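You operate a simulated robot arm through the tools that you are given. There is no shell and no other tool.

You are at the controls of a simulated robot arm. One attempt, no reset.

JOB
Close the till: 50 cent cup onto the counter, drawer shut and locked, till and scale off.
Fine: pull the drawer open by hand, no sale keys; the other cups stay in their cells; the scale is the till scale.

The check looks at the end state, three seconds after you hand in, the way a careful person would. Anything else that was tipped, shoved, dropped, spilled or broken makes it a failure.

ROBOT AND FRAMES
A 6-joint arm with a two-finger gripper, fixed in place. Base frame: the origin is on the floor under the middle of its stand, x ahead of it, y to its left, z up. Units: mm, degrees, N and s.
It reaches about 1572 mm from its shoulder. Its first joint turns from -166.0 to 166.0 degrees. Payload 2.45 kg.
Tool frame: the origin (TCP) lies between the finger pads and is the grasp point; the fingertips stand 20 mm ahead of it; z points along the fingers, y is the line along which they close. The gripper opens to 140 mm; its body begins 168 mm behind the TCP.
Orientation is that of the tool frame in the base frame, as a unit quaternion [x, y, z, w]. With the fingers straight down and closing along the base's y, the tool's x points along the base's -x, its y along +y and its z along -z.

CONTROLS
- The arm moves only by the tool step_arm. Its argument "series" is a list that holds one entry, the list of rows, each a list of 6 numbers: the shift along the tool's x, y, z in mm, then the turn, a rotation vector about the tool's x, y, z in degrees. In form: [[[x, y, z, wx, wy, wz], ...]]. A call has 1 to 20 rows; each row shifts and turns the commanded pose from where the row before left it, along the tool's axes as they then stand. "jaw" is the closure in counts, from 0 (fully open) to 255 (shut), set as the call begins (left out, the last holds). Rows are played at 5 a second. More than 50 mm and 8.6 degrees between two rows, or a gripper value outside its range, and nothing of the call is played. A pose out of reach is approached as far as the arm can. The call stops where the force on the tool passes 40 N (or 10 N more than at its start, if that is more) or the arm is blocked; 0.2 s more then pass. Each finger travels about 45 mm/s and halts on what it meets, pressing with about 34 N; the grip force reading is that of the motor and also rises with nothing between the fingers. The clock runs only during rows and for 0.2 s after the last one: add rows that do not move to give the fingers time. The reply holds the time, the measured pose of the TCP, the force on the tool along the base axes, the opening and the grip force, in the units named above and with some noise, with the torque about the TCP (base axes, N m) and any sound that the robot's microphone picked up.
- Cameras (640 x 400 px; columns grow to the right, rows downward): "scene" is fixed at [30.9, 648.5, 1279.3]; the picture's right is [-0.51, -0.86, 0.00], its down [-0.27, 0.16, -0.95] and it looks along [0.81, -0.49, -0.32] (base axes); focal length 304 px, centre (320, 200). "wrist" rides on the gripper at [78, 11, -209] in the tool frame; the picture's right is [-0.14, 0.99, 0.00], its down [-0.92, -0.13, -0.37] and it looks along [-0.36, -0.05, 0.93] (tool axes); focal length 280 px, centre (320, 200). There is no depth. A picture from a camera that has moved, and an enlarged one, comes with that camera's place and axes in the base frame and with its lens. The place of the scene camera against the robot may be out by one fixed shift of up to 25 mm in any direction.
- camera(camera): a new picture of that camera. No time passes.
- close_up(camera, box): a new picture of the part [left, top, right, bottom] of that camera's present view, enlarged. No time passes.
- hand_in(): hands the job in; it is judged then, once.

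Places have to be worked out from the pictures, the camera data and where the tool is seen. Open the gripper and draw the arm clear of the work before you hand the job in, unless the task says otherwise.

The tools are called as name(argument=value, ...) on one line, values as JSON. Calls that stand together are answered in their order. step_arm: Moves the arm, as the interface text tells. Its arguments: {"type":"object","properties":{"series":{"type":"array"},"jaw":{"type":"number"}},"required":["series"]} The other tools are called the same way: camera (camera) takes a picture; close_up (camera, box) takes an enlarged picture of a part of a camera's view; hand_in () hands the job in.

At the start:

```text
clock: 0.0
tool_pos: [569.4, 590.5, 1251.5]
tool_rot: [0.0, 1.0, 0.0, 0.0]
force: [0.6, -0.9, -0.9]
wrist_torque: [0.03, 0.03, 0.03]
opening: 140.0
grasp_force: 0.1
```

scene: 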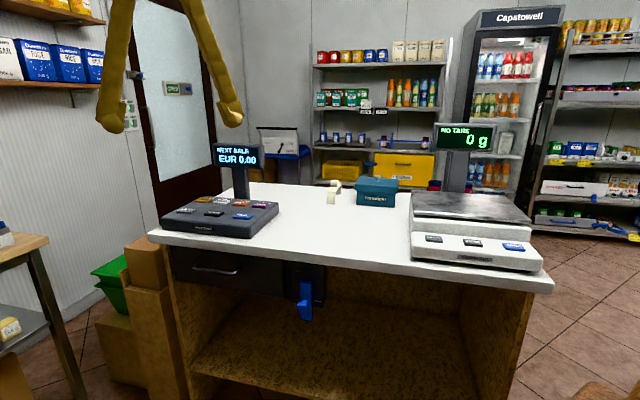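
wrist: 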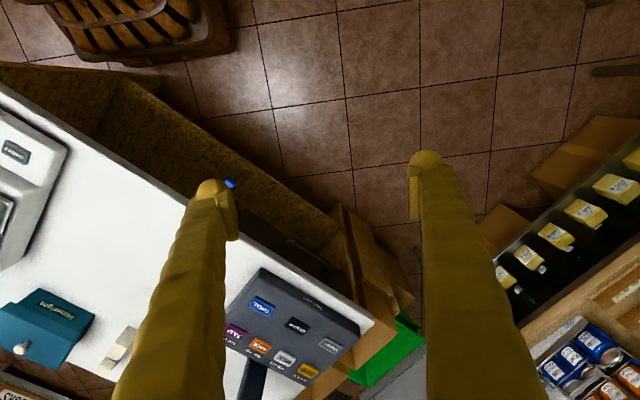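

I'll start by looking closely at the till, drawer and lock, and scale in the scene view.

close_up(camera="scene", box=[140, 130, 300, 230])

close_up(camera="scene", box=[160, 230, 352, 350])

close_up(camera="scene", box=[390, 110, 582, 290])

close_up(camera="wrist", box=[200, 250, 400, 400])

```text
4.00 times, centred on (220, 180) of scene
camera zoom: at [30.9, 648.5, 1279.3], right [-0.51, -0.86, 0.0], down [-0.27, 0.16, -0.95], along [0.81, -0.49, -0.32], focal length 1216 px, centre (720, 280)
```

zoom: 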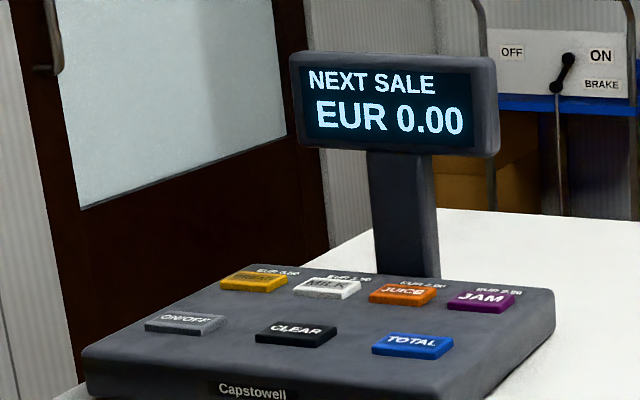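

```text
3.33 times, centred on (256, 290) of scene
camera zoom: at [30.9, 648.5, 1279.3], right [-0.51, -0.86, 0.0], down [-0.27, 0.16, -0.95], along [0.81, -0.49, -0.32], focal length 1013 px, centre (533, -100)
```

zoom: 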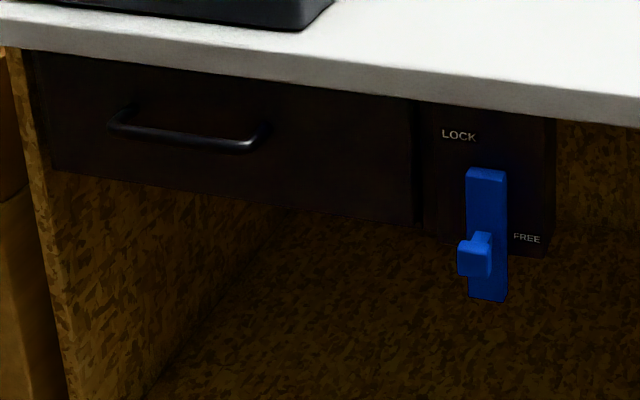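

```text
2.22 times, centred on (486, 200) of scene
camera zoom: at [30.9, 648.5, 1279.3], right [-0.51, -0.86, 0.0], down [-0.27, 0.16, -0.95], along [0.81, -0.49, -0.32], focal length 675 px, centre (-49, 200)
```

zoom: 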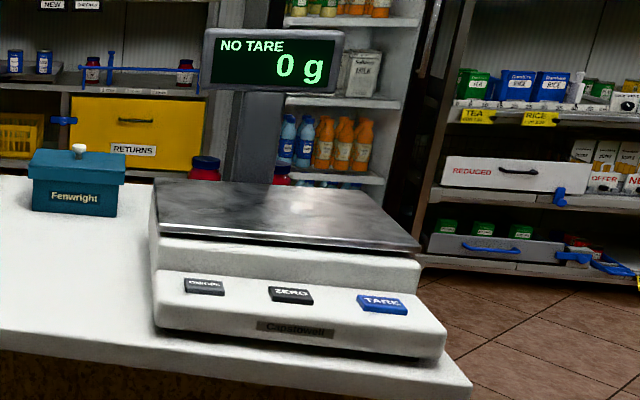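

```text
2.67 times, centred on (300, 325) of wrist
camera zoom: at [490.0, 602.6, 1460.8], right [0.14, 0.99, 0.0], down [0.92, -0.13, 0.37], along [0.36, -0.05, -0.93], focal length 748 px, centre (373, -133)
```

zoom: 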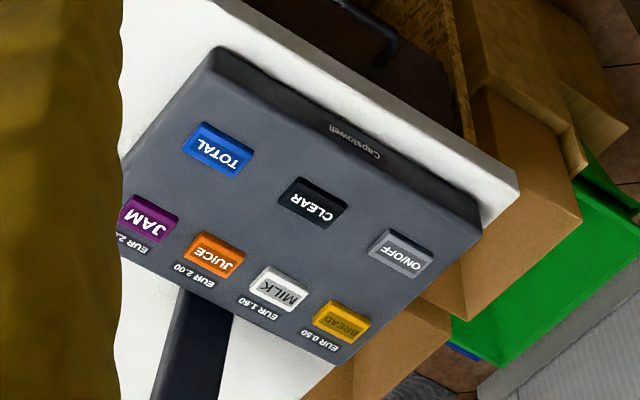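

The drawer is shut with its lever down at FREE, and both the till and the scale are on. Triangulating the counter's front edge, it runs at about 45° in base axes, with the top near z≈840. I'll turn the tool to face the drawer front and tilt it so the wrist camera can look there.

step_arm(series=[[[0, 0, 0, 0, 0, 7.5], [0, 0, 0, 0, 0, 7.5], [0, 0, 0, 0, 0, 7.5], [0, 0, 0, 0, 0, 7.5], [0, 0, 0, 0, 0, 7.5], [0, 0, 0, 0, 0, 7.5], [0, 0, 0, 0, -7.5, 0], [0, 0, 0, 0, -7.5, 0], [0, 0, 0, 0, -7.5, 0], [0, 0, 0, 0, -7.5, 0], [0, 0, 0, 0, -7.5, 0], [0, 0, 0, 0, -7.5, 0]]], jaw=0)

```text
clock: 2.6
tool_pos: [568.6, 591.1, 1253.4]
tool_rot: [0.353, 0.854, -0.146, 0.354]
force: [-0.2, -0.1, 0.6]
wrist_torque: [0.04, 0.02, -0.01]
opening: 140.0
grasp_force: 0.1
```

The tool has turned as expected and now points toward the drawer, 45° down. I'll take pictures before descending.

camera(camera="wrist")

camera(camera="scene")

```text
taken
camera wrist: at [432.2, 743.0, 1344.5], right [0.77, 0.63, 0.1], down [0.18, -0.37, 0.91], along [0.61, -0.68, -0.4], focal length 280 px, centre (320, 200)
```

wrist: 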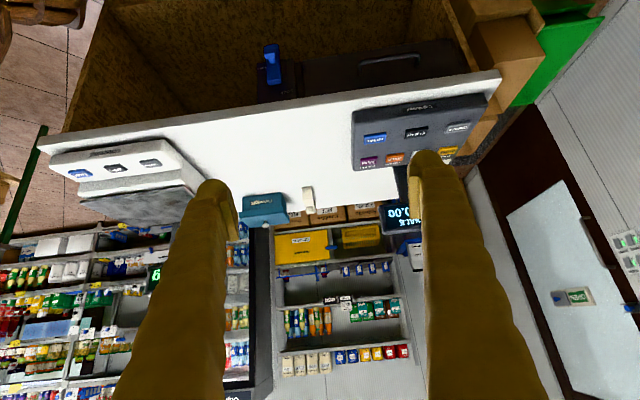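

```text
taken
```

scene: 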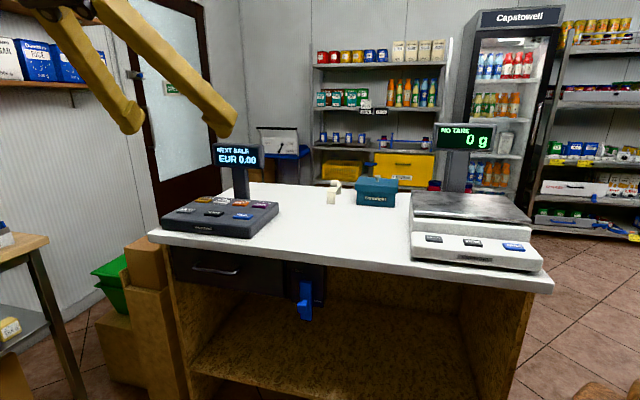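

The view is upside down but clear. I'll enlarge the lever and drawer, the till keys and the scale keys in the wrist view.

close_up(camera="wrist", box=[230, 20, 550, 220])

close_up(camera="wrist", box=[30, 90, 270, 240])

close_up(camera="wrist", box=[240, 20, 340, 110])

```text
2.00 times, centred on (390, 120) of wrist
camera zoom: at [432.2, 743.0, 1344.5], right [0.77, 0.63, 0.1], down [0.18, -0.37, 0.91], along [0.61, -0.68, -0.4], focal length 561 px, centre (180, 360)
```

zoom: 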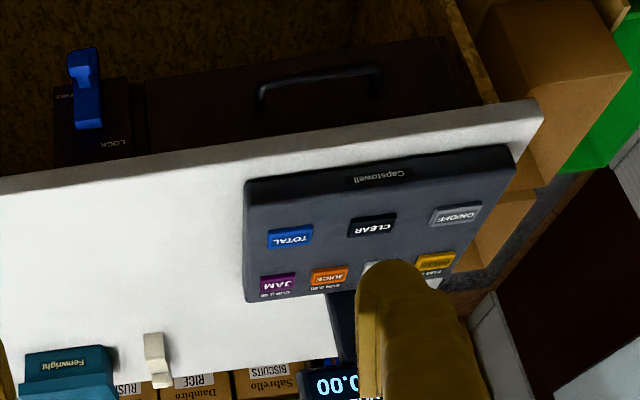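

```text
2.67 times, centred on (150, 165) of wrist
camera zoom: at [432.2, 743.0, 1344.5], right [0.77, 0.63, 0.1], down [0.18, -0.37, 0.91], along [0.61, -0.68, -0.4], focal length 748 px, centre (773, 293)
```

zoom: 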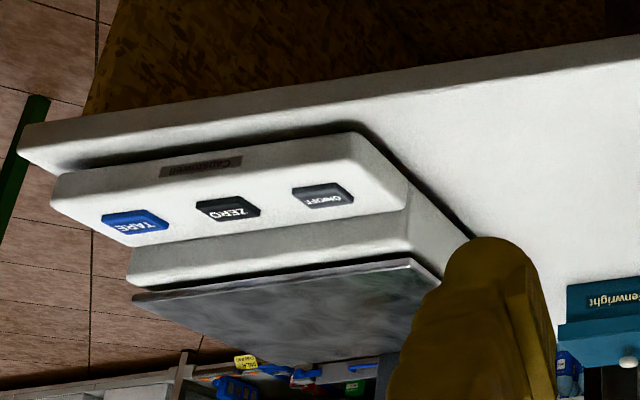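

```text
4.44 times, centred on (290, 65) of wrist
camera zoom: at [432.2, 743.0, 1344.5], right [0.77, 0.63, 0.1], down [0.18, -0.37, 0.91], along [0.61, -0.68, -0.4], focal length 1246 px, centre (453, 800)
```

zoom: 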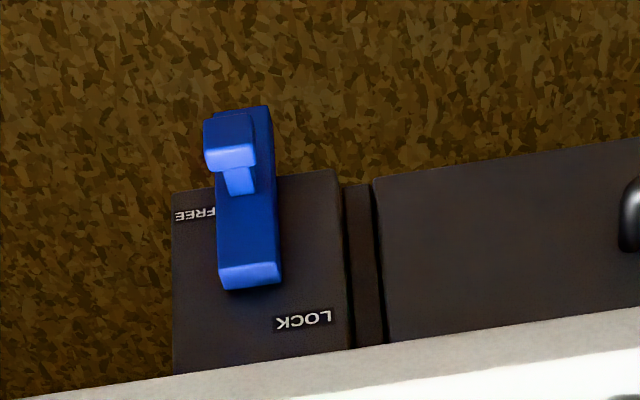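

The lever is a blue blade with a knob. It hangs down by FREE, and LOCK is marked above and to the left of it. I'll lower the camera in front of the counter for a straight, near view of the drawer face and lever.

step_arm(series=[[[23.9, 3, 33.1, 0, 0, 0], [23.9, 3, 33.1, 0, 0, 0], [23.9, 3, 33.1, 0, 0, 0], [23.9, 3, 33.1, 0, 0, 0], [23.9, 3, 33.1, 0, 0, 0], [23.9, 3, 33.1, 0, 0, 0], [23.9, 3, 33.1, 0, 0, 0], [23.9, 3, 33.1, 0, 0, 0], [23.9, 3, 33.1, 0, 0, 0], [23.9, 3, 33.1, 0, 0, 0]]])

camera(camera="wrist")

camera(camera="scene")

```text
clock: 4.8
tool_pos: [635.9, 566.7, 850.4]
tool_rot: [0.354, 0.854, -0.146, 0.353]
force: [0.3, 0.0, -1.5]
wrist_torque: [0.07, 0.03, 0.02]
opening: 139.7
grasp_force: 0.1
```

```text
taken
camera wrist: at [499.5, 718.5, 940.9], right [0.77, 0.63, 0.1], down [0.19, -0.37, 0.91], along [0.61, -0.68, -0.4], focal length 280 px, centre (320, 200)
```

wrist: 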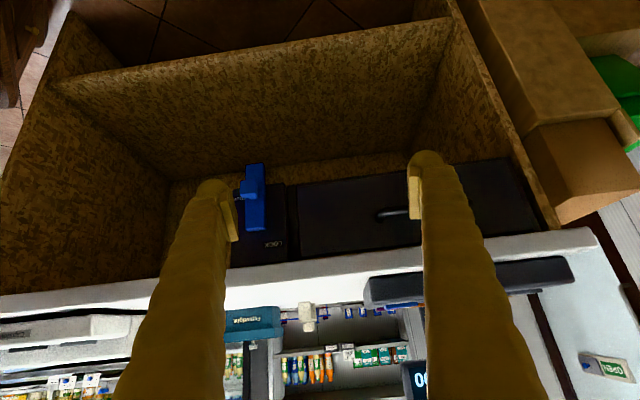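

```text
taken
```

scene: 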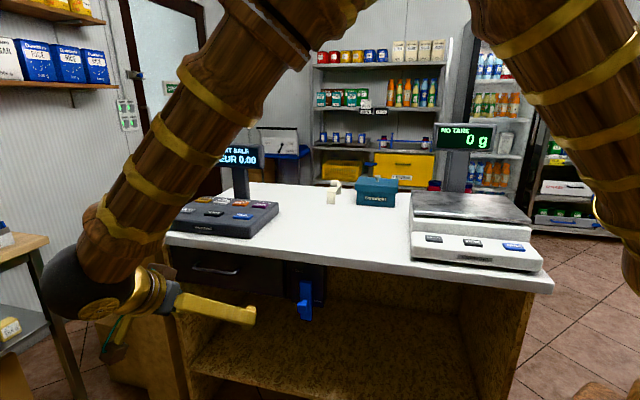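

I'll enlarge the lever and the handle in the new view.

close_up(camera="wrist", box=[220, 140, 320, 280])

close_up(camera="wrist", box=[280, 130, 600, 330])

```text
2.86 times, centred on (270, 210) of wrist
camera zoom: at [499.5, 718.5, 940.9], right [0.77, 0.63, 0.1], down [0.19, -0.37, 0.91], along [0.61, -0.68, -0.4], focal length 801 px, centre (463, 171)
```

zoom: 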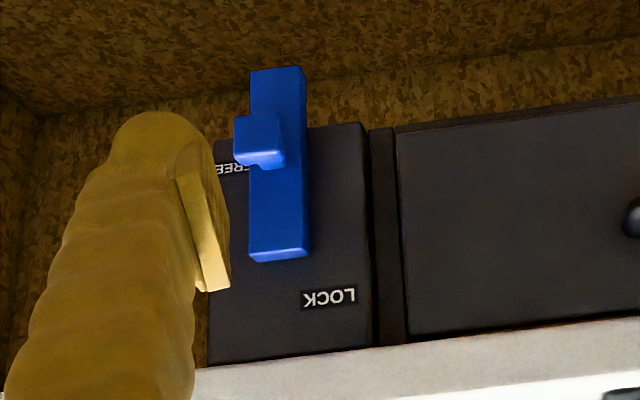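

```text
2.00 times, centred on (440, 230) of wrist
camera zoom: at [499.5, 718.5, 940.9], right [0.77, 0.63, 0.1], down [0.19, -0.37, 0.91], along [0.61, -0.68, -0.4], focal length 561 px, centre (80, 140)
```

zoom: 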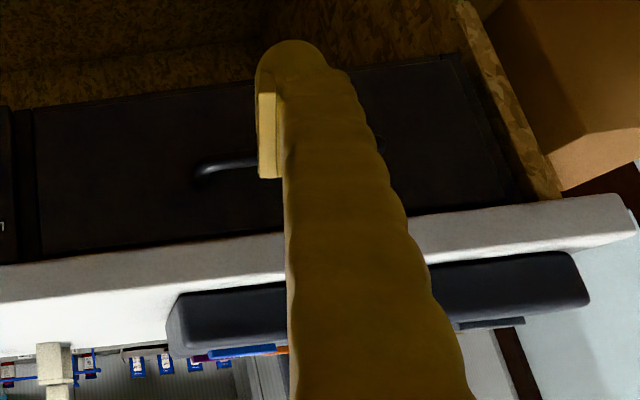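

By triangulating the two wrist views, the handle bar runs along the counter direction from about (854,475) to (948,565) at z≈788. It stands about 40 mm out from the drawer face. I'll make the tool horizontal, pointing at the drawer, and roll it so the fingers close vertically across the bar.

step_arm(series=[[[0, 0, 0, 0, -7.5, 0], [0, 0, 0, 0, -7.5, 0], [0, 0, 0, 0, -7.5, 0], [0, 0, 0, 0, -7.5, 0], [0, 0, 0, 0, -7.5, 0], [0, 0, 0, 0, -7.5, 0], [0, 0, 0, 0, 0, -7.5], [0, 0, 0, 0, 0, -7.5], [0, 0, 0, 0, 0, -7.5], [0, 0, 0, 0, 0, -7.5], [0, 0, 0, 0, 0, -7.5], [0, 0, 0, 0, 0, -7.5], [0, 0, 0, 0, 0, -7.5], [0, 0, 0, 0, 0, -7.5], [0, 0, 0, 0, 0, -7.5], [0, 0, 0, 0, 0, -7.5], [0, 0, 0, 0, 0, -7.5], [0, 0, 0, 0, 0, -7.5]]])

camera(camera="wrist")

camera(camera="scene")

```text
clock: 8.6
tool_pos: [635.9, 566.4, 849.2]
tool_rot: [0.271, -0.653, 0.654, -0.27]
force: [-0.4, 0.3, -0.1]
wrist_torque: [-0.03, -0.05, 0.02]
opening: 139.9
grasp_force: 0.0
```

```text
taken
camera wrist: at [432.1, 659.8, 837.9], right [0.1, 0.1, -0.99], down [0.39, 0.91, 0.13], along [0.92, -0.4, 0.05], focal length 280 px, centre (320, 200)
```

wrist: 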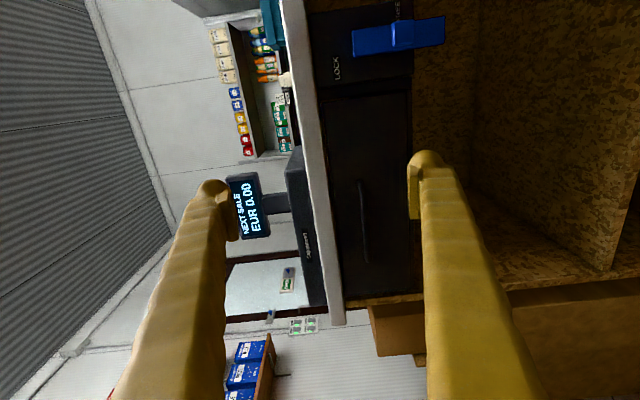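

```text
taken
```

scene: 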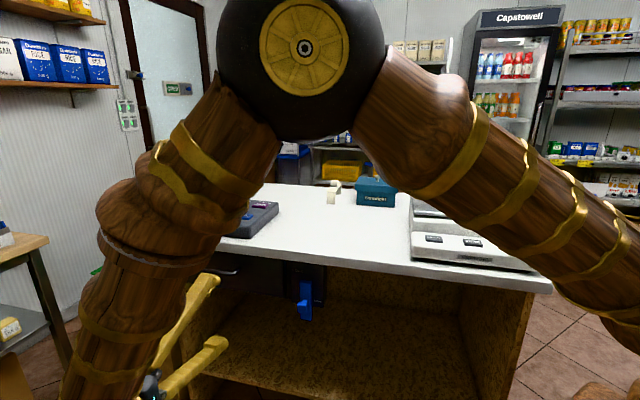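

The drawer face is square in view now. I'll enlarge the handle and lever for precise placement.

close_up(camera="wrist", box=[280, 150, 440, 330])

close_up(camera="wrist", box=[300, 0, 460, 100])

```text
2.22 times, centred on (360, 240) of wrist
camera zoom: at [432.1, 659.8, 837.9], right [0.1, 0.1, -0.99], down [0.39, 0.91, 0.13], along [0.92, -0.4, 0.05], focal length 623 px, centre (231, 111)
```

zoom: 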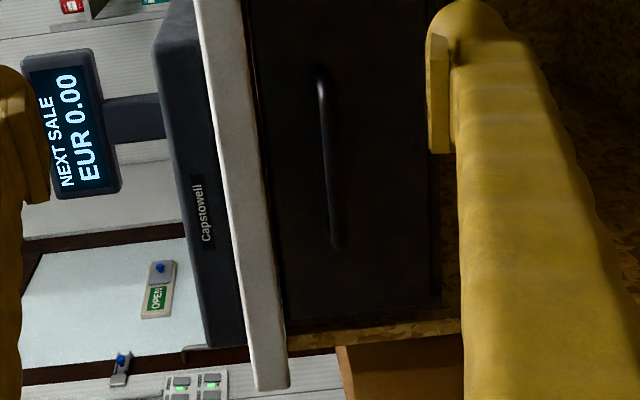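

```text
4.00 times, centred on (380, 50) of wrist
camera zoom: at [432.1, 659.8, 837.9], right [0.1, 0.1, -0.99], down [0.39, 0.91, 0.13], along [0.92, -0.4, 0.05], focal length 1122 px, centre (80, 800)
```

zoom: 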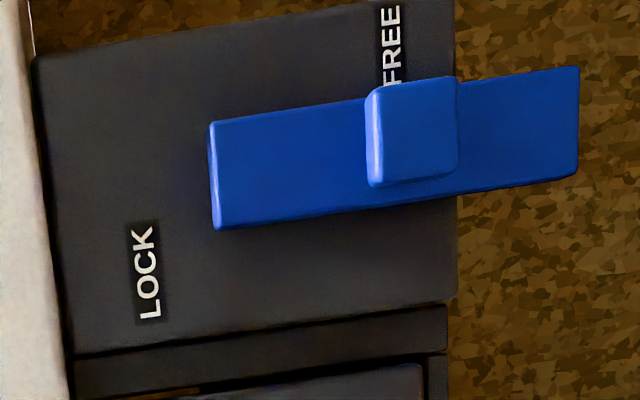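

The bar's centre is at s≈1000 along the counter, d≈-265 and z≈792. In base axes that is about (894,520,792). I'll half close the gripper and move to a pre-grasp about 65 mm in front of the bar.

step_arm(series=[[[-30, 11.4, 30.2, 0, 0, 0], [-30, 11.4, 30.2, 0, 0, 0], [-30, 11.4, 30.2, 0, 0, 0], [-30, 11.4, 30.2, 0, 0, 0], [-30, 11.4, 30.2, 0, 0, 0], [0, 0, 0, 0, 0, 0]]], jaw=130)

camera(camera="wrist")

camera(camera="scene")

```text
clock: 10.0
tool_pos: [849.3, 566.9, 792.5]
tool_rot: [-0.27, 0.654, -0.653, 0.271]
force: [0.1, -0.3, -0.5]
wrist_torque: [0.02, 0.03, 0.01]
opening: 68.5
grasp_force: 0.0
```

```text
taken
camera wrist: at [645.8, 659.3, 780.5], right [0.1, 0.1, -0.99], down [0.39, 0.91, 0.13], along [0.92, -0.4, 0.05], focal length 280 px, centre (320, 200)
```

wrist: 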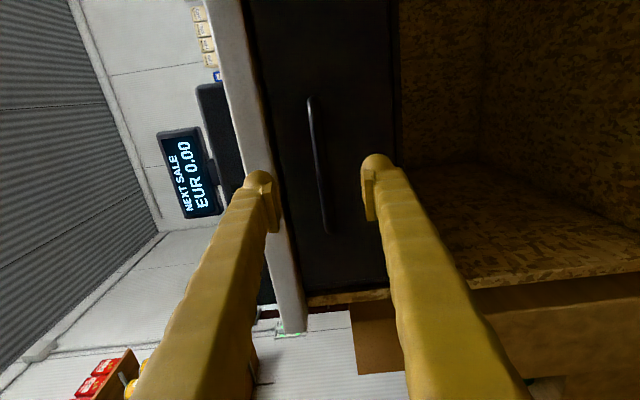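

```text
taken
```

scene: 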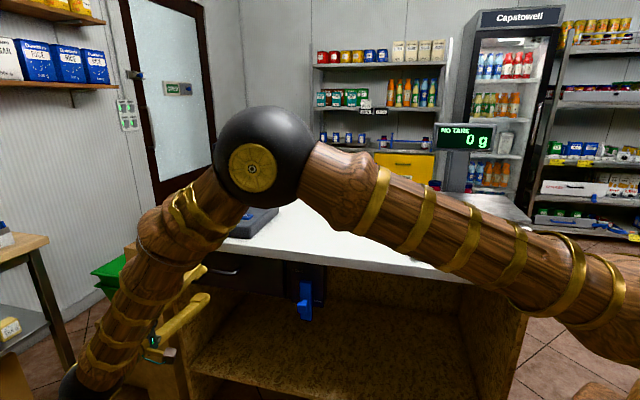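

The fingers straddle the bar in height, but my depth estimates for the bar range from d≈-265 to -295. I'll advance 55 mm in small steps and look again.

step_arm(series=[[[0, 0, 15, 0, 0, 0], [0, 0, 15, 0, 0, 0], [0, 0, 15, 0, 0, 0], [0, 0, 10, 0, 0, 0]]])

camera(camera="wrist")

close_up(camera="wrist", box=[220, 60, 420, 260])

close_up(camera="scene", box=[140, 230, 300, 330])

```text
clock: 11.0
tool_pos: [888.7, 527.0, 792.8]
tool_rot: [-0.271, 0.653, -0.653, 0.271]
force: [0.4, 0.5, 0.1]
wrist_torque: [0.03, 0.01, 0.0]
opening: 68.5
grasp_force: 0.1
```

```text
taken
camera wrist: at [684.1, 620.4, 780.5], right [0.1, 0.1, -0.99], down [0.39, 0.91, 0.13], along [0.92, -0.4, 0.05], focal length 280 px, centre (320, 200)
```

wrist: 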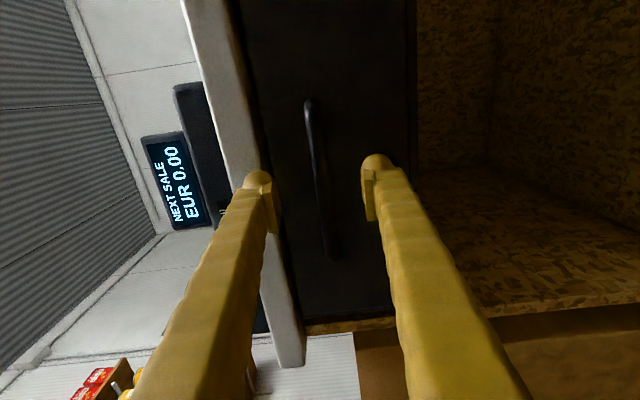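

```text
2.00 times, centred on (320, 160) of wrist
camera zoom: at [684.1, 620.4, 780.5], right [0.1, 0.1, -0.99], down [0.39, 0.91, 0.13], along [0.92, -0.4, 0.05], focal length 561 px, centre (320, 280)
```

zoom: 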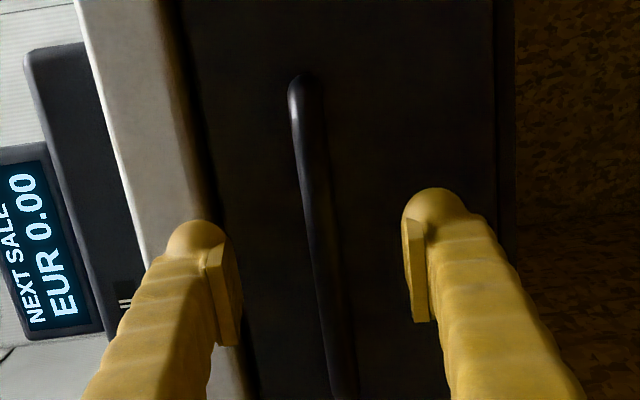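

```text
4.00 times, centred on (220, 280) of scene
camera zoom: at [30.9, 648.5, 1279.3], right [-0.51, -0.86, 0.0], down [-0.27, 0.16, -0.95], along [0.81, -0.49, -0.32], focal length 1216 px, centre (720, -120)
```

zoom: 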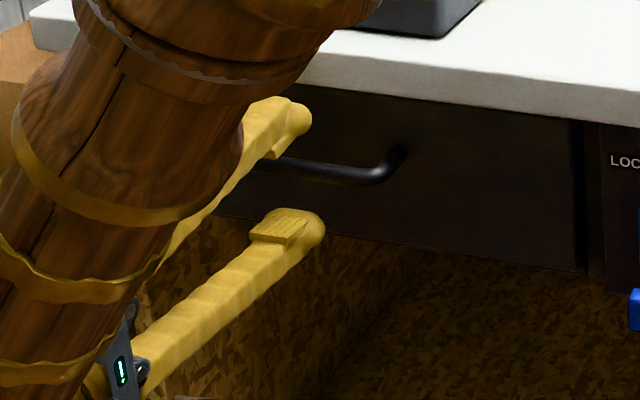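

Compared with the fingers in the scene close-up, the bar lies about 20–25 mm deeper than the present TCP (d≈-280) and at the right height. I'll narrow the opening to about 40 mm so the upper finger keeps below the counter slab, then advance 20 mm in small steps.

step_arm(series=[[[0, 0, 0, 0, 0, 0], [0, 0, 0, 0, 0, 0], [0, 0, 5, 0, 0, 0], [0, 0, 5, 0, 0, 0], [0, 0, 5, 0, 0, 0], [0, 0, 5, 0, 0, 0]]], jaw=182)

close_up(camera="wrist", box=[220, 100, 420, 260])

close_up(camera="scene", box=[160, 240, 260, 310])

```text
clock: 12.4
tool_pos: [902.9, 512.1, 792.9]
tool_rot: [-0.27, 0.654, -0.653, 0.271]
force: [0.1, -0.2, -0.3]
wrist_torque: [-0.01, 0.0, -0.01]
opening: 40.1
grasp_force: 0.0
```

```text
2.50 times, centred on (320, 180) of wrist
camera zoom: at [698.3, 606.2, 780.6], right [0.1, 0.1, -0.99], down [0.39, 0.91, 0.13], along [0.92, -0.4, 0.05], focal length 701 px, centre (320, 250)
```

zoom: 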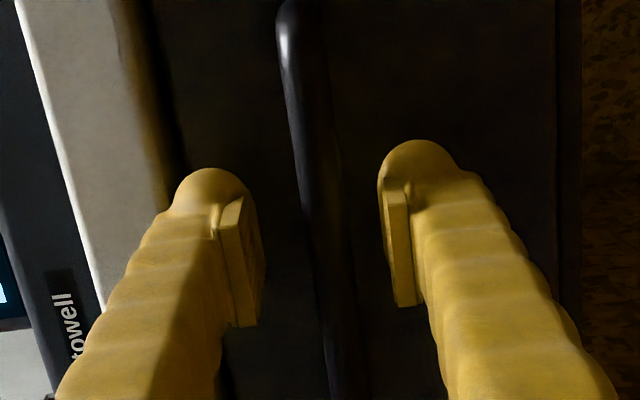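

```text
5.71 times, centred on (210, 275) of scene
camera zoom: at [30.9, 648.5, 1279.3], right [-0.51, -0.86, 0.0], down [-0.27, 0.16, -0.95], along [0.81, -0.49, -0.32], focal length 1737 px, centre (949, -229)
```

zoom: 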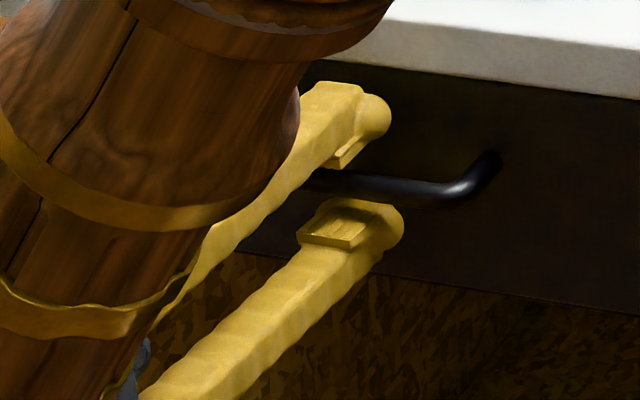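

The bar now passes between the two pads in both views. I'll close the gripper on it and read the opening.

step_arm(series=[[[0, 0, 0, 0, 0, 0], [0, 0, 0, 0, 0, 0], [0, 0, 0, 0, 0, 0], [0, 0, 0, 0, 0, 0], [0, 0, 0, 0, 0, 0]]], jaw=255)

close_up(camera="scene", box=[160, 240, 260, 310])

close_up(camera="wrist", box=[220, 100, 420, 260])

```text
clock: 13.6
tool_pos: [901.8, 513.1, 790.7]
tool_rot: [-0.272, 0.654, -0.652, 0.271]
force: [7.5, 5.7, -7.5]
wrist_torque: [0.13, -0.13, 0.11]
opening: 9.1
grasp_force: 36.7
stopped in row 5: the force on the tool passed its limit at 41 N (the readings are from after the stop); the commanded pose is now the measured one
```

```text
5.71 times, centred on (210, 275) of scene
camera zoom: at [30.9, 648.5, 1279.3], right [-0.51, -0.86, 0.0], down [-0.27, 0.16, -0.95], along [0.81, -0.49, -0.32], focal length 1737 px, centre (949, -229)
```

zoom: 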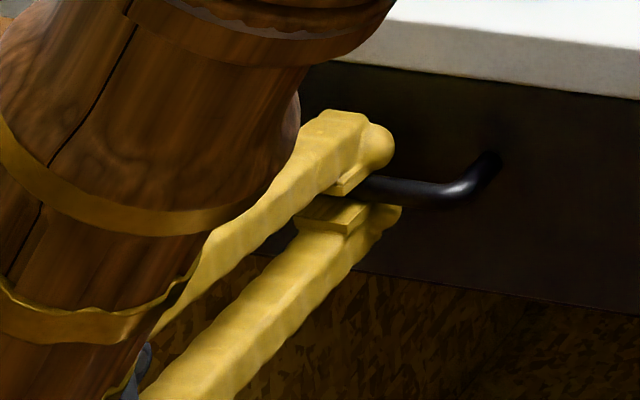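

```text
2.50 times, centred on (320, 180) of wrist
camera zoom: at [698.0, 606.0, 778.6], right [0.09, 0.1, -0.99], down [0.39, 0.91, 0.13], along [0.92, -0.4, 0.05], focal length 701 px, centre (320, 250)
```

zoom: 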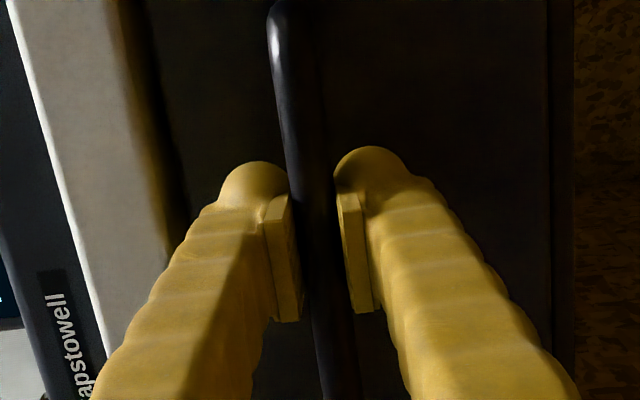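

The bar is gripped (opening 9.1 mm, 37 N) at z≈791. I'll pull the drawer straight out along tool -z, gently at first.

step_arm(series=[[[0, 0, -5, 0, 0, 0], [0, 0, -8, 0, 0, 0], [0, 0, -12, 0, 0, 0], [0, 0, -15, 0, 0, 0], [0, 0, -15, 0, 0, 0], [0, 0, -15, 0, 0, 0], [0, 0, -15, 0, 0, 0], [0, 0, -15, 0, 0, 0]]])

camera(camera="scene")

```text
clock: 15.0
tool_pos: [854.0, 561.1, 789.8]
tool_rot: [-0.273, 0.654, -0.652, 0.271]
force: [4.2, 3.6, -6.6]
wrist_torque: [0.12, -0.11, 0.43]
opening: 9.6
grasp_force: 36.5
stopped in row 7: the force on the tool passed its limit at 42 N (the readings are from after the stop); the commanded pose is now the measured one
```

```text
taken
```

scene: 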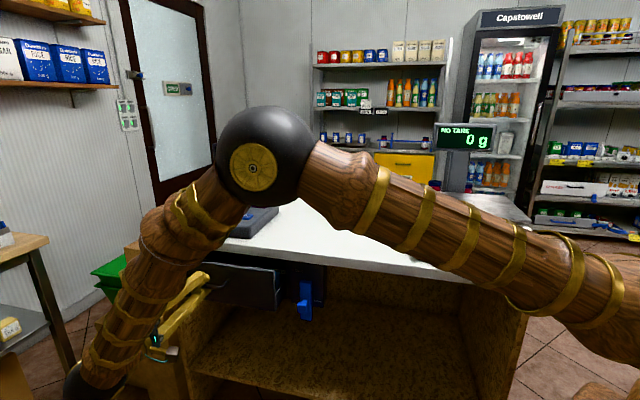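

The drawer slid about 68 mm and then the force passed its limit, probably because I pulled too fast. I'll continue more slowly.

step_arm(series=[[[0, 0, -3, 0, 0, 0], [0, 0, -5, 0, 0, 0], [0, 0, -6, 0, 0, 0], [0, 0, -7, 0, 0, 0], [0, 0, -7, 0, 0, 0], [0, 0, -7, 0, 0, 0], [0, 0, -7, 0, 0, 0], [0, 0, -7, 0, 0, 0], [0, 0, -7, 0, 0, 0], [0, 0, -7, 0, 0, 0], [0, 0, -7, 0, 0, 0], [0, 0, -7, 0, 0, 0]]])

camera(camera="scene")

```text
clock: 17.6
tool_pos: [798.8, 615.8, 789.9]
tool_rot: [-0.273, 0.654, -0.652, 0.27]
force: [8.2, 8.3, -29.4]
wrist_torque: [0.22, -0.18, 0.03]
opening: 9.0
grasp_force: 36.4
```

```text
taken
```

scene: 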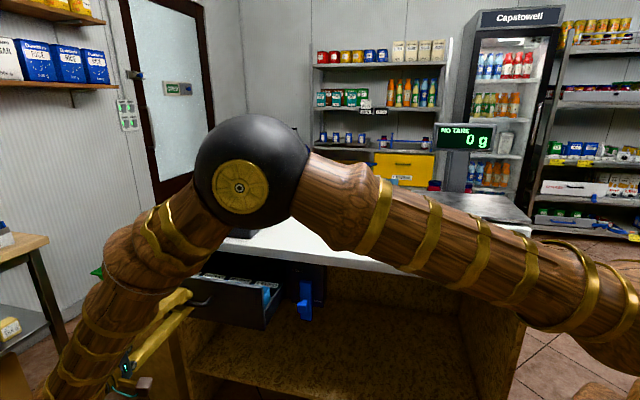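

The drawer is out by about 145 mm and cups show inside. A small vertical load of -29 N has built up, so I'll ease it with a slight downward trim and keep pulling slowly.

step_arm(series=[[[0, 0.35, -4, 0, 0, 0], [0, 0.03, -6, 0, 0, 0], [0, 0.03, -7, 0, 0, 0], [0, 0.03, -7, 0, 0, 0], [0, 0.03, -7, 0, 0, 0], [0, 0.03, -7, 0, 0, 0], [0, 0.03, -7, 0, 0, 0], [0, 0.03, -7, 0, 0, 0]]])

close_up(camera="scene", box=[140, 230, 340, 350])

```text
clock: 19.4
tool_pos: [761.9, 653.2, 790.7]
tool_rot: [-0.272, 0.654, -0.652, 0.271]
force: [7.9, 7.7, -25.5]
wrist_torque: [0.18, -0.16, -0.02]
opening: 9.0
grasp_force: 36.7
```

```text
3.20 times, centred on (240, 290) of scene
camera zoom: at [30.9, 648.5, 1279.3], right [-0.51, -0.86, 0.0], down [-0.27, 0.16, -0.95], along [0.81, -0.49, -0.32], focal length 973 px, centre (576, -88)
```

zoom: 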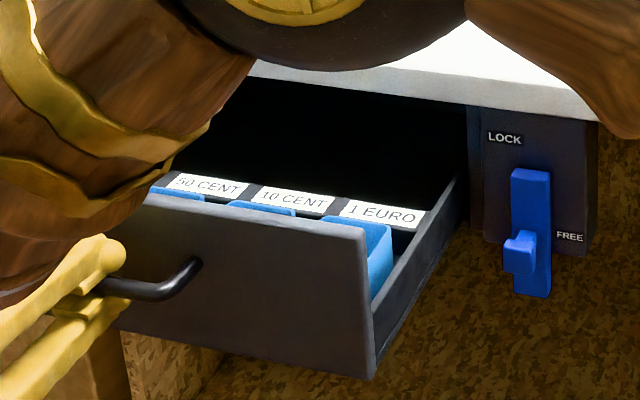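

Through the opening I can see the cells 50 CENT (left), 10 CENT (middle) and 1 EURO (right), each with a blue cup. The drawer is open about 198 mm, which should be enough. I'll release the handle gently, back straight off, and check that the drawer stays where it is.

step_arm(series=[[[0, 0, 0, 0, 0, 0], [0, 0, 0, 0, 0, 0], [0, 0, 0, 0, 0, 0], [0, 0, -10, 0, 0, 0], [0, 0, -20, 0, 0, 0], [0, 0, -30, 0, 0, 0], [0, 0, -30, 0, 0, 0]]], jaw=182)

camera(camera="scene")

camera(camera="wrist")

```text
clock: 21.0
tool_pos: [698.9, 716.8, 790.2]
tool_rot: [-0.272, 0.654, -0.652, 0.27]
force: [0.2, -0.5, 0.2]
wrist_torque: [-0.01, -0.01, -0.01]
opening: 40.0
grasp_force: 0.1
```

```text
taken
```

scene: 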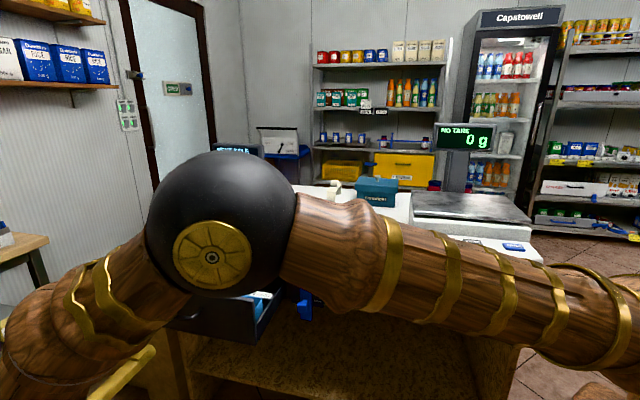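

```text
taken
camera wrist: at [494.6, 808.7, 779.7], right [0.09, 0.1, -0.99], down [0.39, 0.91, 0.13], along [0.92, -0.4, 0.05], focal length 280 px, centre (320, 200)
```

wrist: 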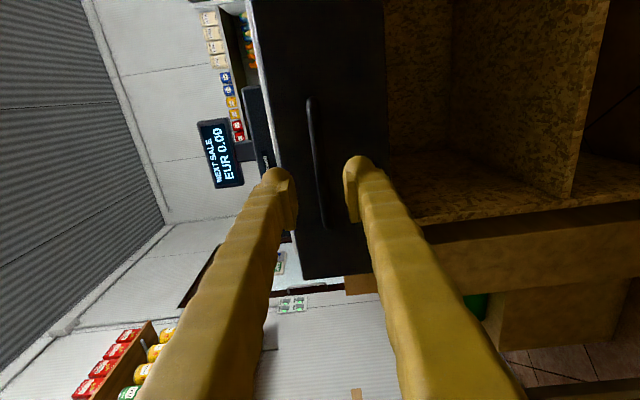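

The drawer stays open. I'll raise the tool and pitch it to point straight down, away from the drawer.

step_arm(series=[[[0, -45, 0, 0, 0, 0], [0, -45, 0, 0, 0, 0], [0, -45, 0, 0, 0, 0], [0, -45, 0, 0, 0, 0], [0, -45, 0, 0, 0, 0], [0, -35, 0, 0, 0, 0], [0, 0, 0, -7.5, 0, 0], [0, 0, 0, -7.5, 0, 0], [0, 0, 0, -7.5, 0, 0], [0, 0, 0, -7.5, 0, 0], [0, 0, 0, -7.5, 0, 0], [0, 0, 0, -7.5, 0, 0], [0, 0, 0, -7.5, 0, 0], [0, 0, 0, -7.5, 0, 0], [0, 0, 0, -7.5, 0, 0], [0, 0, 0, -7.5, 0, 0], [0, 0, 0, -7.5, 0, 0], [0, 0, 0, -7.5, 0, 0]]])

camera(camera="wrist")

camera(camera="scene")

```text
clock: 24.8
tool_pos: [700.5, 716.7, 1051.6]
tool_rot: [-0.384, 0.923, 0.002, -0.002]
force: [-0.6, -0.6, -0.7]
wrist_torque: [-0.02, -0.03, 0.01]
opening: 39.7
grasp_force: 0.0
```

```text
taken
camera wrist: at [636.1, 668.9, 1259.0], right [-0.61, 0.8, 0.0], down [0.74, 0.56, 0.37], along [0.29, 0.23, -0.93], focal length 280 px, centre (320, 200)
```

wrist: 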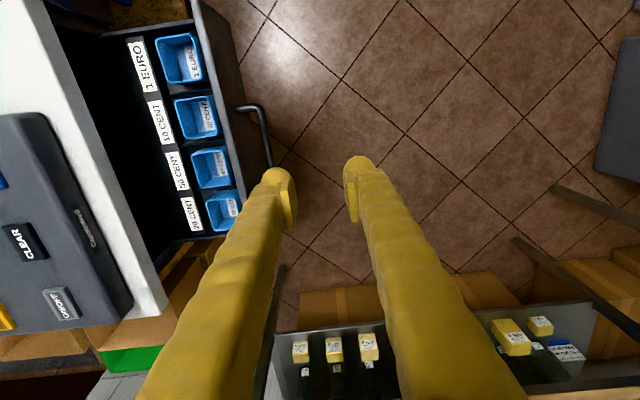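

```text
taken
```

scene: 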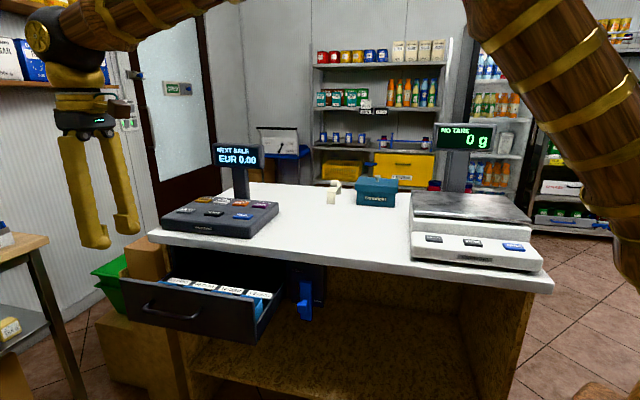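

There are four cups in a row. I'll enlarge the drawer to read both the cell labels and the labels on the cups.

close_up(camera="wrist", box=[100, 0, 300, 250])

close_up(camera="wrist", box=[150, 20, 260, 130])

close_up(camera="wrist", box=[150, 130, 260, 240])

close_up(camera="scene", box=[110, 250, 310, 350])

```text
1.60 times, centred on (200, 125) of wrist
camera zoom: at [636.1, 668.9, 1259.0], right [-0.61, 0.8, 0.0], down [0.74, 0.56, 0.37], along [0.29, 0.23, -0.93], focal length 449 px, centre (512, 320)
```

zoom: 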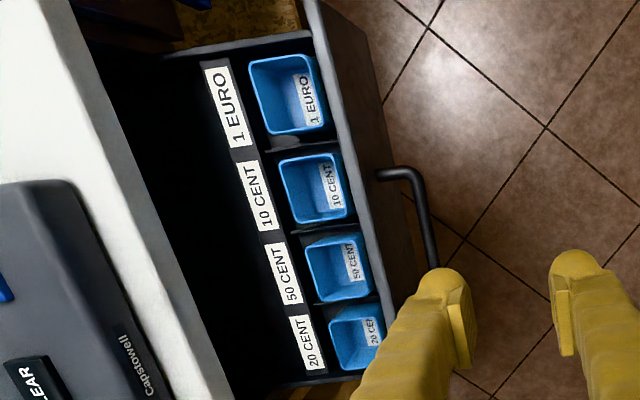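

```text
3.64 times, centred on (205, 75) of wrist
camera zoom: at [636.1, 668.9, 1259.0], right [-0.61, 0.8, 0.0], down [0.74, 0.56, 0.37], along [0.29, 0.23, -0.93], focal length 1020 px, centre (738, 654)
```

zoom: 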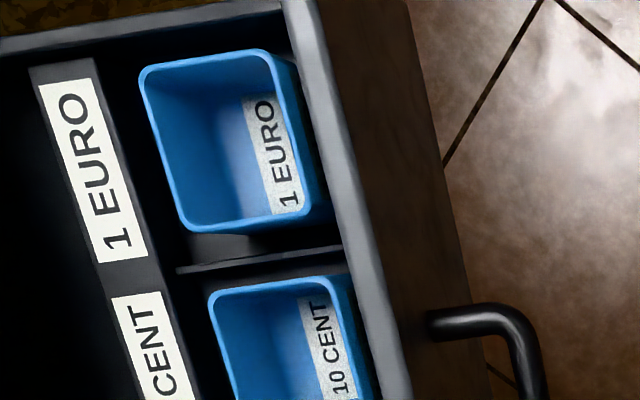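

```text
3.64 times, centred on (205, 185) of wrist
camera zoom: at [636.1, 668.9, 1259.0], right [-0.61, 0.8, 0.0], down [0.74, 0.56, 0.37], along [0.29, 0.23, -0.93], focal length 1020 px, centre (738, 254)
```

zoom: 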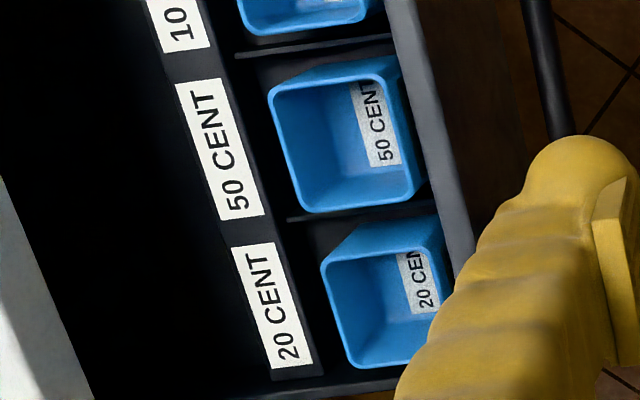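

```text
3.20 times, centred on (210, 300) of scene
camera zoom: at [30.9, 648.5, 1279.3], right [-0.51, -0.86, 0.0], down [-0.27, 0.16, -0.95], along [0.81, -0.49, -0.32], focal length 973 px, centre (672, -120)
```

zoom: 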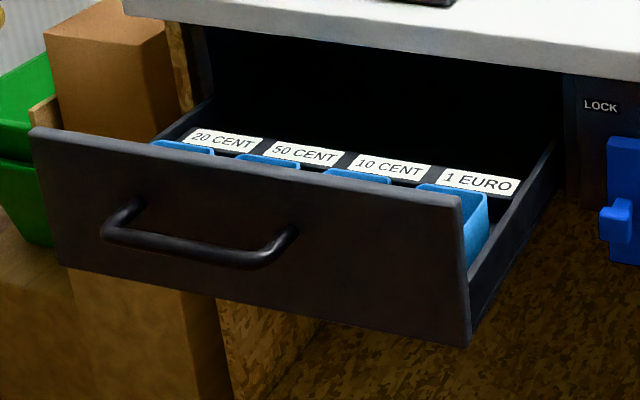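

The cup labels match the cell labels, and 50 CENT is the third from the right. Its rim is about 53 mm square, centred near s≈1015, d≈-162. I need the rim height against the dividers and the front panel, so I'll take a slanted look along the row from the right side.

step_arm(series=[[[20.4, -32.3, 14.3, 0, 0, 0], [20.4, -32.3, 14.3, 0, 0, 0], [20.4, -32.3, 14.3, 0, 0, 0], [20.4, -32.3, 14.3, 0, 0, 0], [20.4, -32.3, 14.3, 0, 0, 0], [0, 0, 0, 0, -7.5, 0], [0, 0, 0, 0, -7.5, 0], [0, 0, 0, 0, -7.5, 0], [0, 0, 0, 0, -7.5, 0]]])

camera(camera="wrist")

camera(camera="scene")

```text
clock: 26.8
tool_pos: [740.5, 529.4, 980.3]
tool_rot: [-0.371, 0.892, 0.102, 0.238]
force: [0.0, 0.5, 0.0]
wrist_torque: [0.0, -0.01, 0.01]
opening: 39.8
grasp_force: 0.0
```

```text
taken
camera wrist: at [611.4, 415.8, 1119.7], right [-0.62, 0.78, 0.07], down [0.52, 0.34, 0.78], along [0.59, 0.52, -0.62], focal length 280 px, centre (320, 200)
```

wrist: 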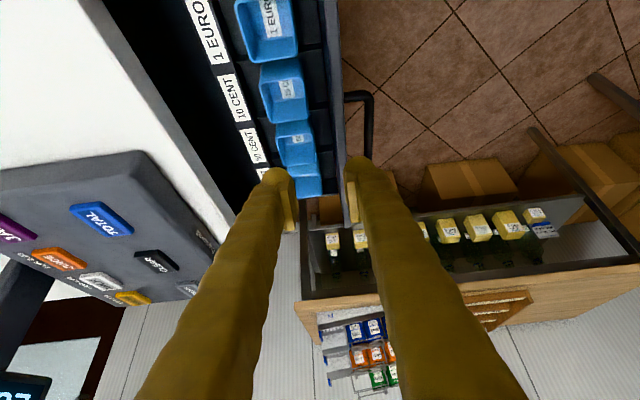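

```text
taken
```

scene: 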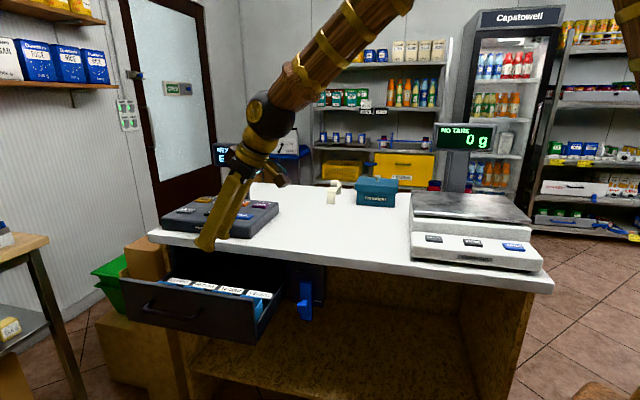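

close_up(camera="wrist", box=[190, 0, 370, 220])

close_up(camera="wrist", box=[240, 50, 350, 200])

```text
1.82 times, centred on (280, 110) of wrist
camera zoom: at [611.4, 415.8, 1119.7], right [-0.62, 0.78, 0.07], down [0.52, 0.34, 0.78], along [0.59, 0.52, -0.62], focal length 510 px, centre (393, 364)
```

zoom: 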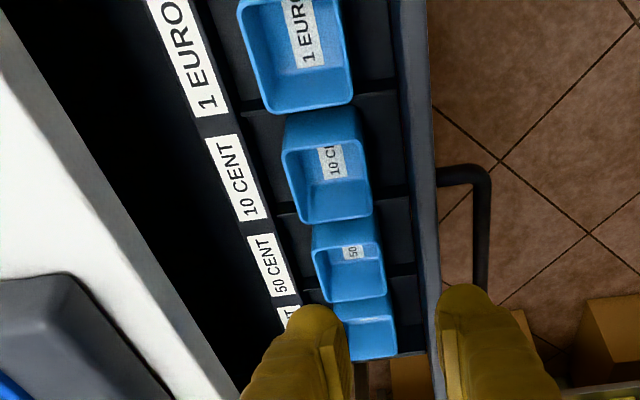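

```text
2.67 times, centred on (295, 125) of wrist
camera zoom: at [611.4, 415.8, 1119.7], right [-0.62, 0.78, 0.07], down [0.52, 0.34, 0.78], along [0.59, 0.52, -0.62], focal length 748 px, centre (387, 400)
```

zoom: 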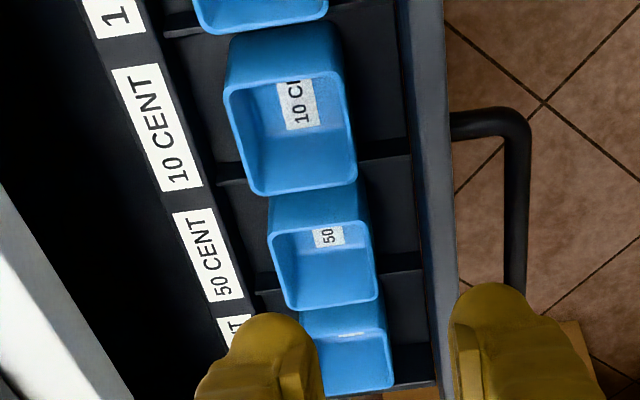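

From the two views, the 50 CENT rim lies at z≈765, with s from 999 to 1059 and d from -218 to -159. The label ledge behind it is at z≈743, and the front panel is higher and closer. The fingers are about 35 mm thick, so the free spot is the back wall: one finger inside the cup, the other behind it above the ledge. I'll make the tool vertical again, set about 20 mm of opening and hover above that wall.

step_arm(series=[[[0, 0, 0, 0, 7.5, 0], [0, 0, 0, 0, 7.5, 0], [0, 0, 0, 0, 7.5, 0], [0, 0, 0, 0, 7.5, 0], [-32.75, -17, 27.5, 0, 0, 0], [-32.75, -17, 27.5, 0, 0, 0], [-32.75, -17, 27.5, 0, 0, 0], [-32.75, -17, 27.5, 0, 0, 0]]], jaw=219)

camera(camera="wrist")

close_up(camera="wrist", box=[220, 80, 420, 260])

camera(camera="scene")

```text
clock: 28.6
tool_pos: [881.5, 574.3, 869.3]
tool_rot: [-0.383, 0.924, 0.0, 0.0]
force: [0.2, 0.3, 0.1]
wrist_torque: [0.0, 0.0, -0.01]
opening: 19.8
grasp_force: 0.2
```

```text
taken
camera wrist: at [818.7, 527.3, 1077.5], right [-0.6, 0.8, 0.0], down [0.74, 0.56, 0.37], along [0.29, 0.22, -0.93], focal length 280 px, centre (320, 200)
```

wrist: 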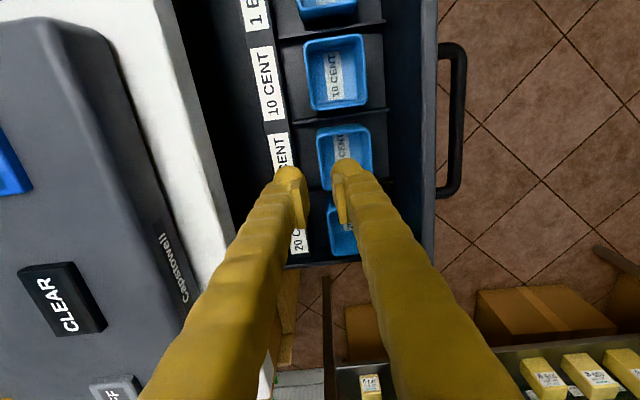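

```text
2.22 times, centred on (320, 170) of wrist
camera zoom: at [818.7, 527.3, 1077.5], right [-0.6, 0.8, 0.0], down [0.74, 0.56, 0.37], along [0.29, 0.22, -0.93], focal length 623 px, centre (320, 267)
```

zoom: 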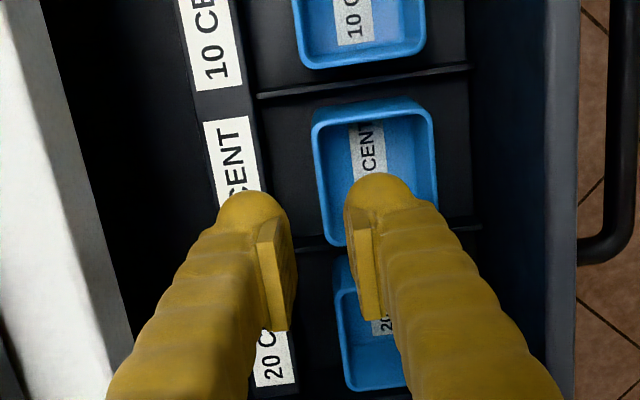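

```text
taken
```

scene: 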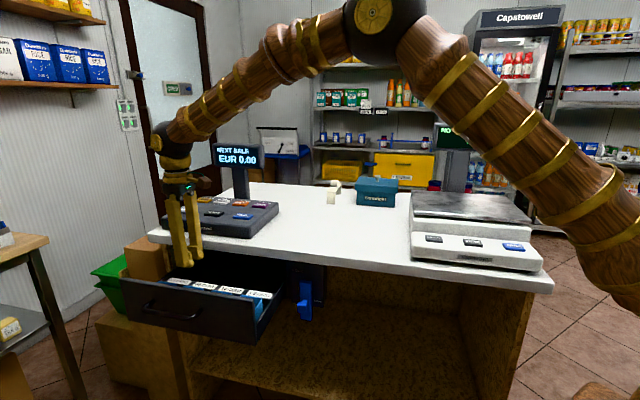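

The hover matches the plan: the rim is at s 998–1060, d -214 to -158, z≈770, and the ledge is at z≈745. I'll check finger width against the cup in the scene view before descending.

close_up(camera="scene", box=[120, 200, 290, 330])

close_up(camera="scene", box=[150, 220, 230, 280])

```text
3.08 times, centred on (205, 265) of scene
camera zoom: at [30.9, 648.5, 1279.3], right [-0.51, -0.86, 0.0], down [-0.27, 0.16, -0.95], along [0.81, -0.49, -0.32], focal length 935 px, centre (674, 0)
```

zoom: 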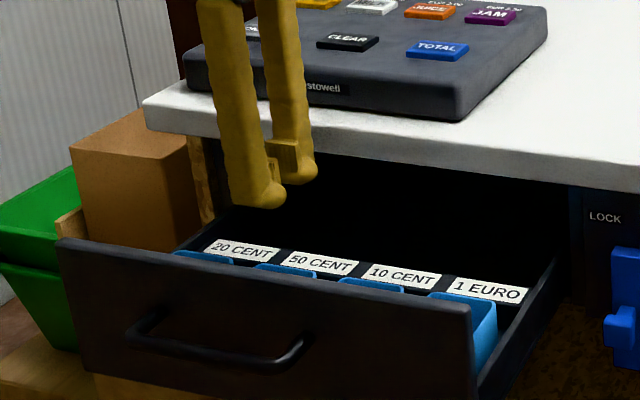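

```text
6.67 times, centred on (190, 250) of scene
camera zoom: at [30.9, 648.5, 1279.3], right [-0.51, -0.86, 0.0], down [-0.27, 0.16, -0.95], along [0.81, -0.49, -0.32], focal length 2026 px, centre (1187, -133)
```

zoom: 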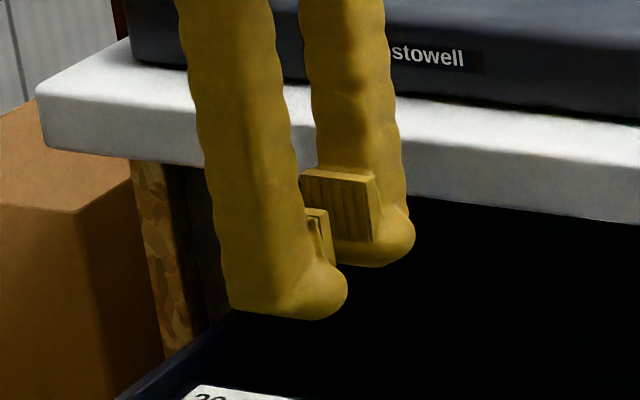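

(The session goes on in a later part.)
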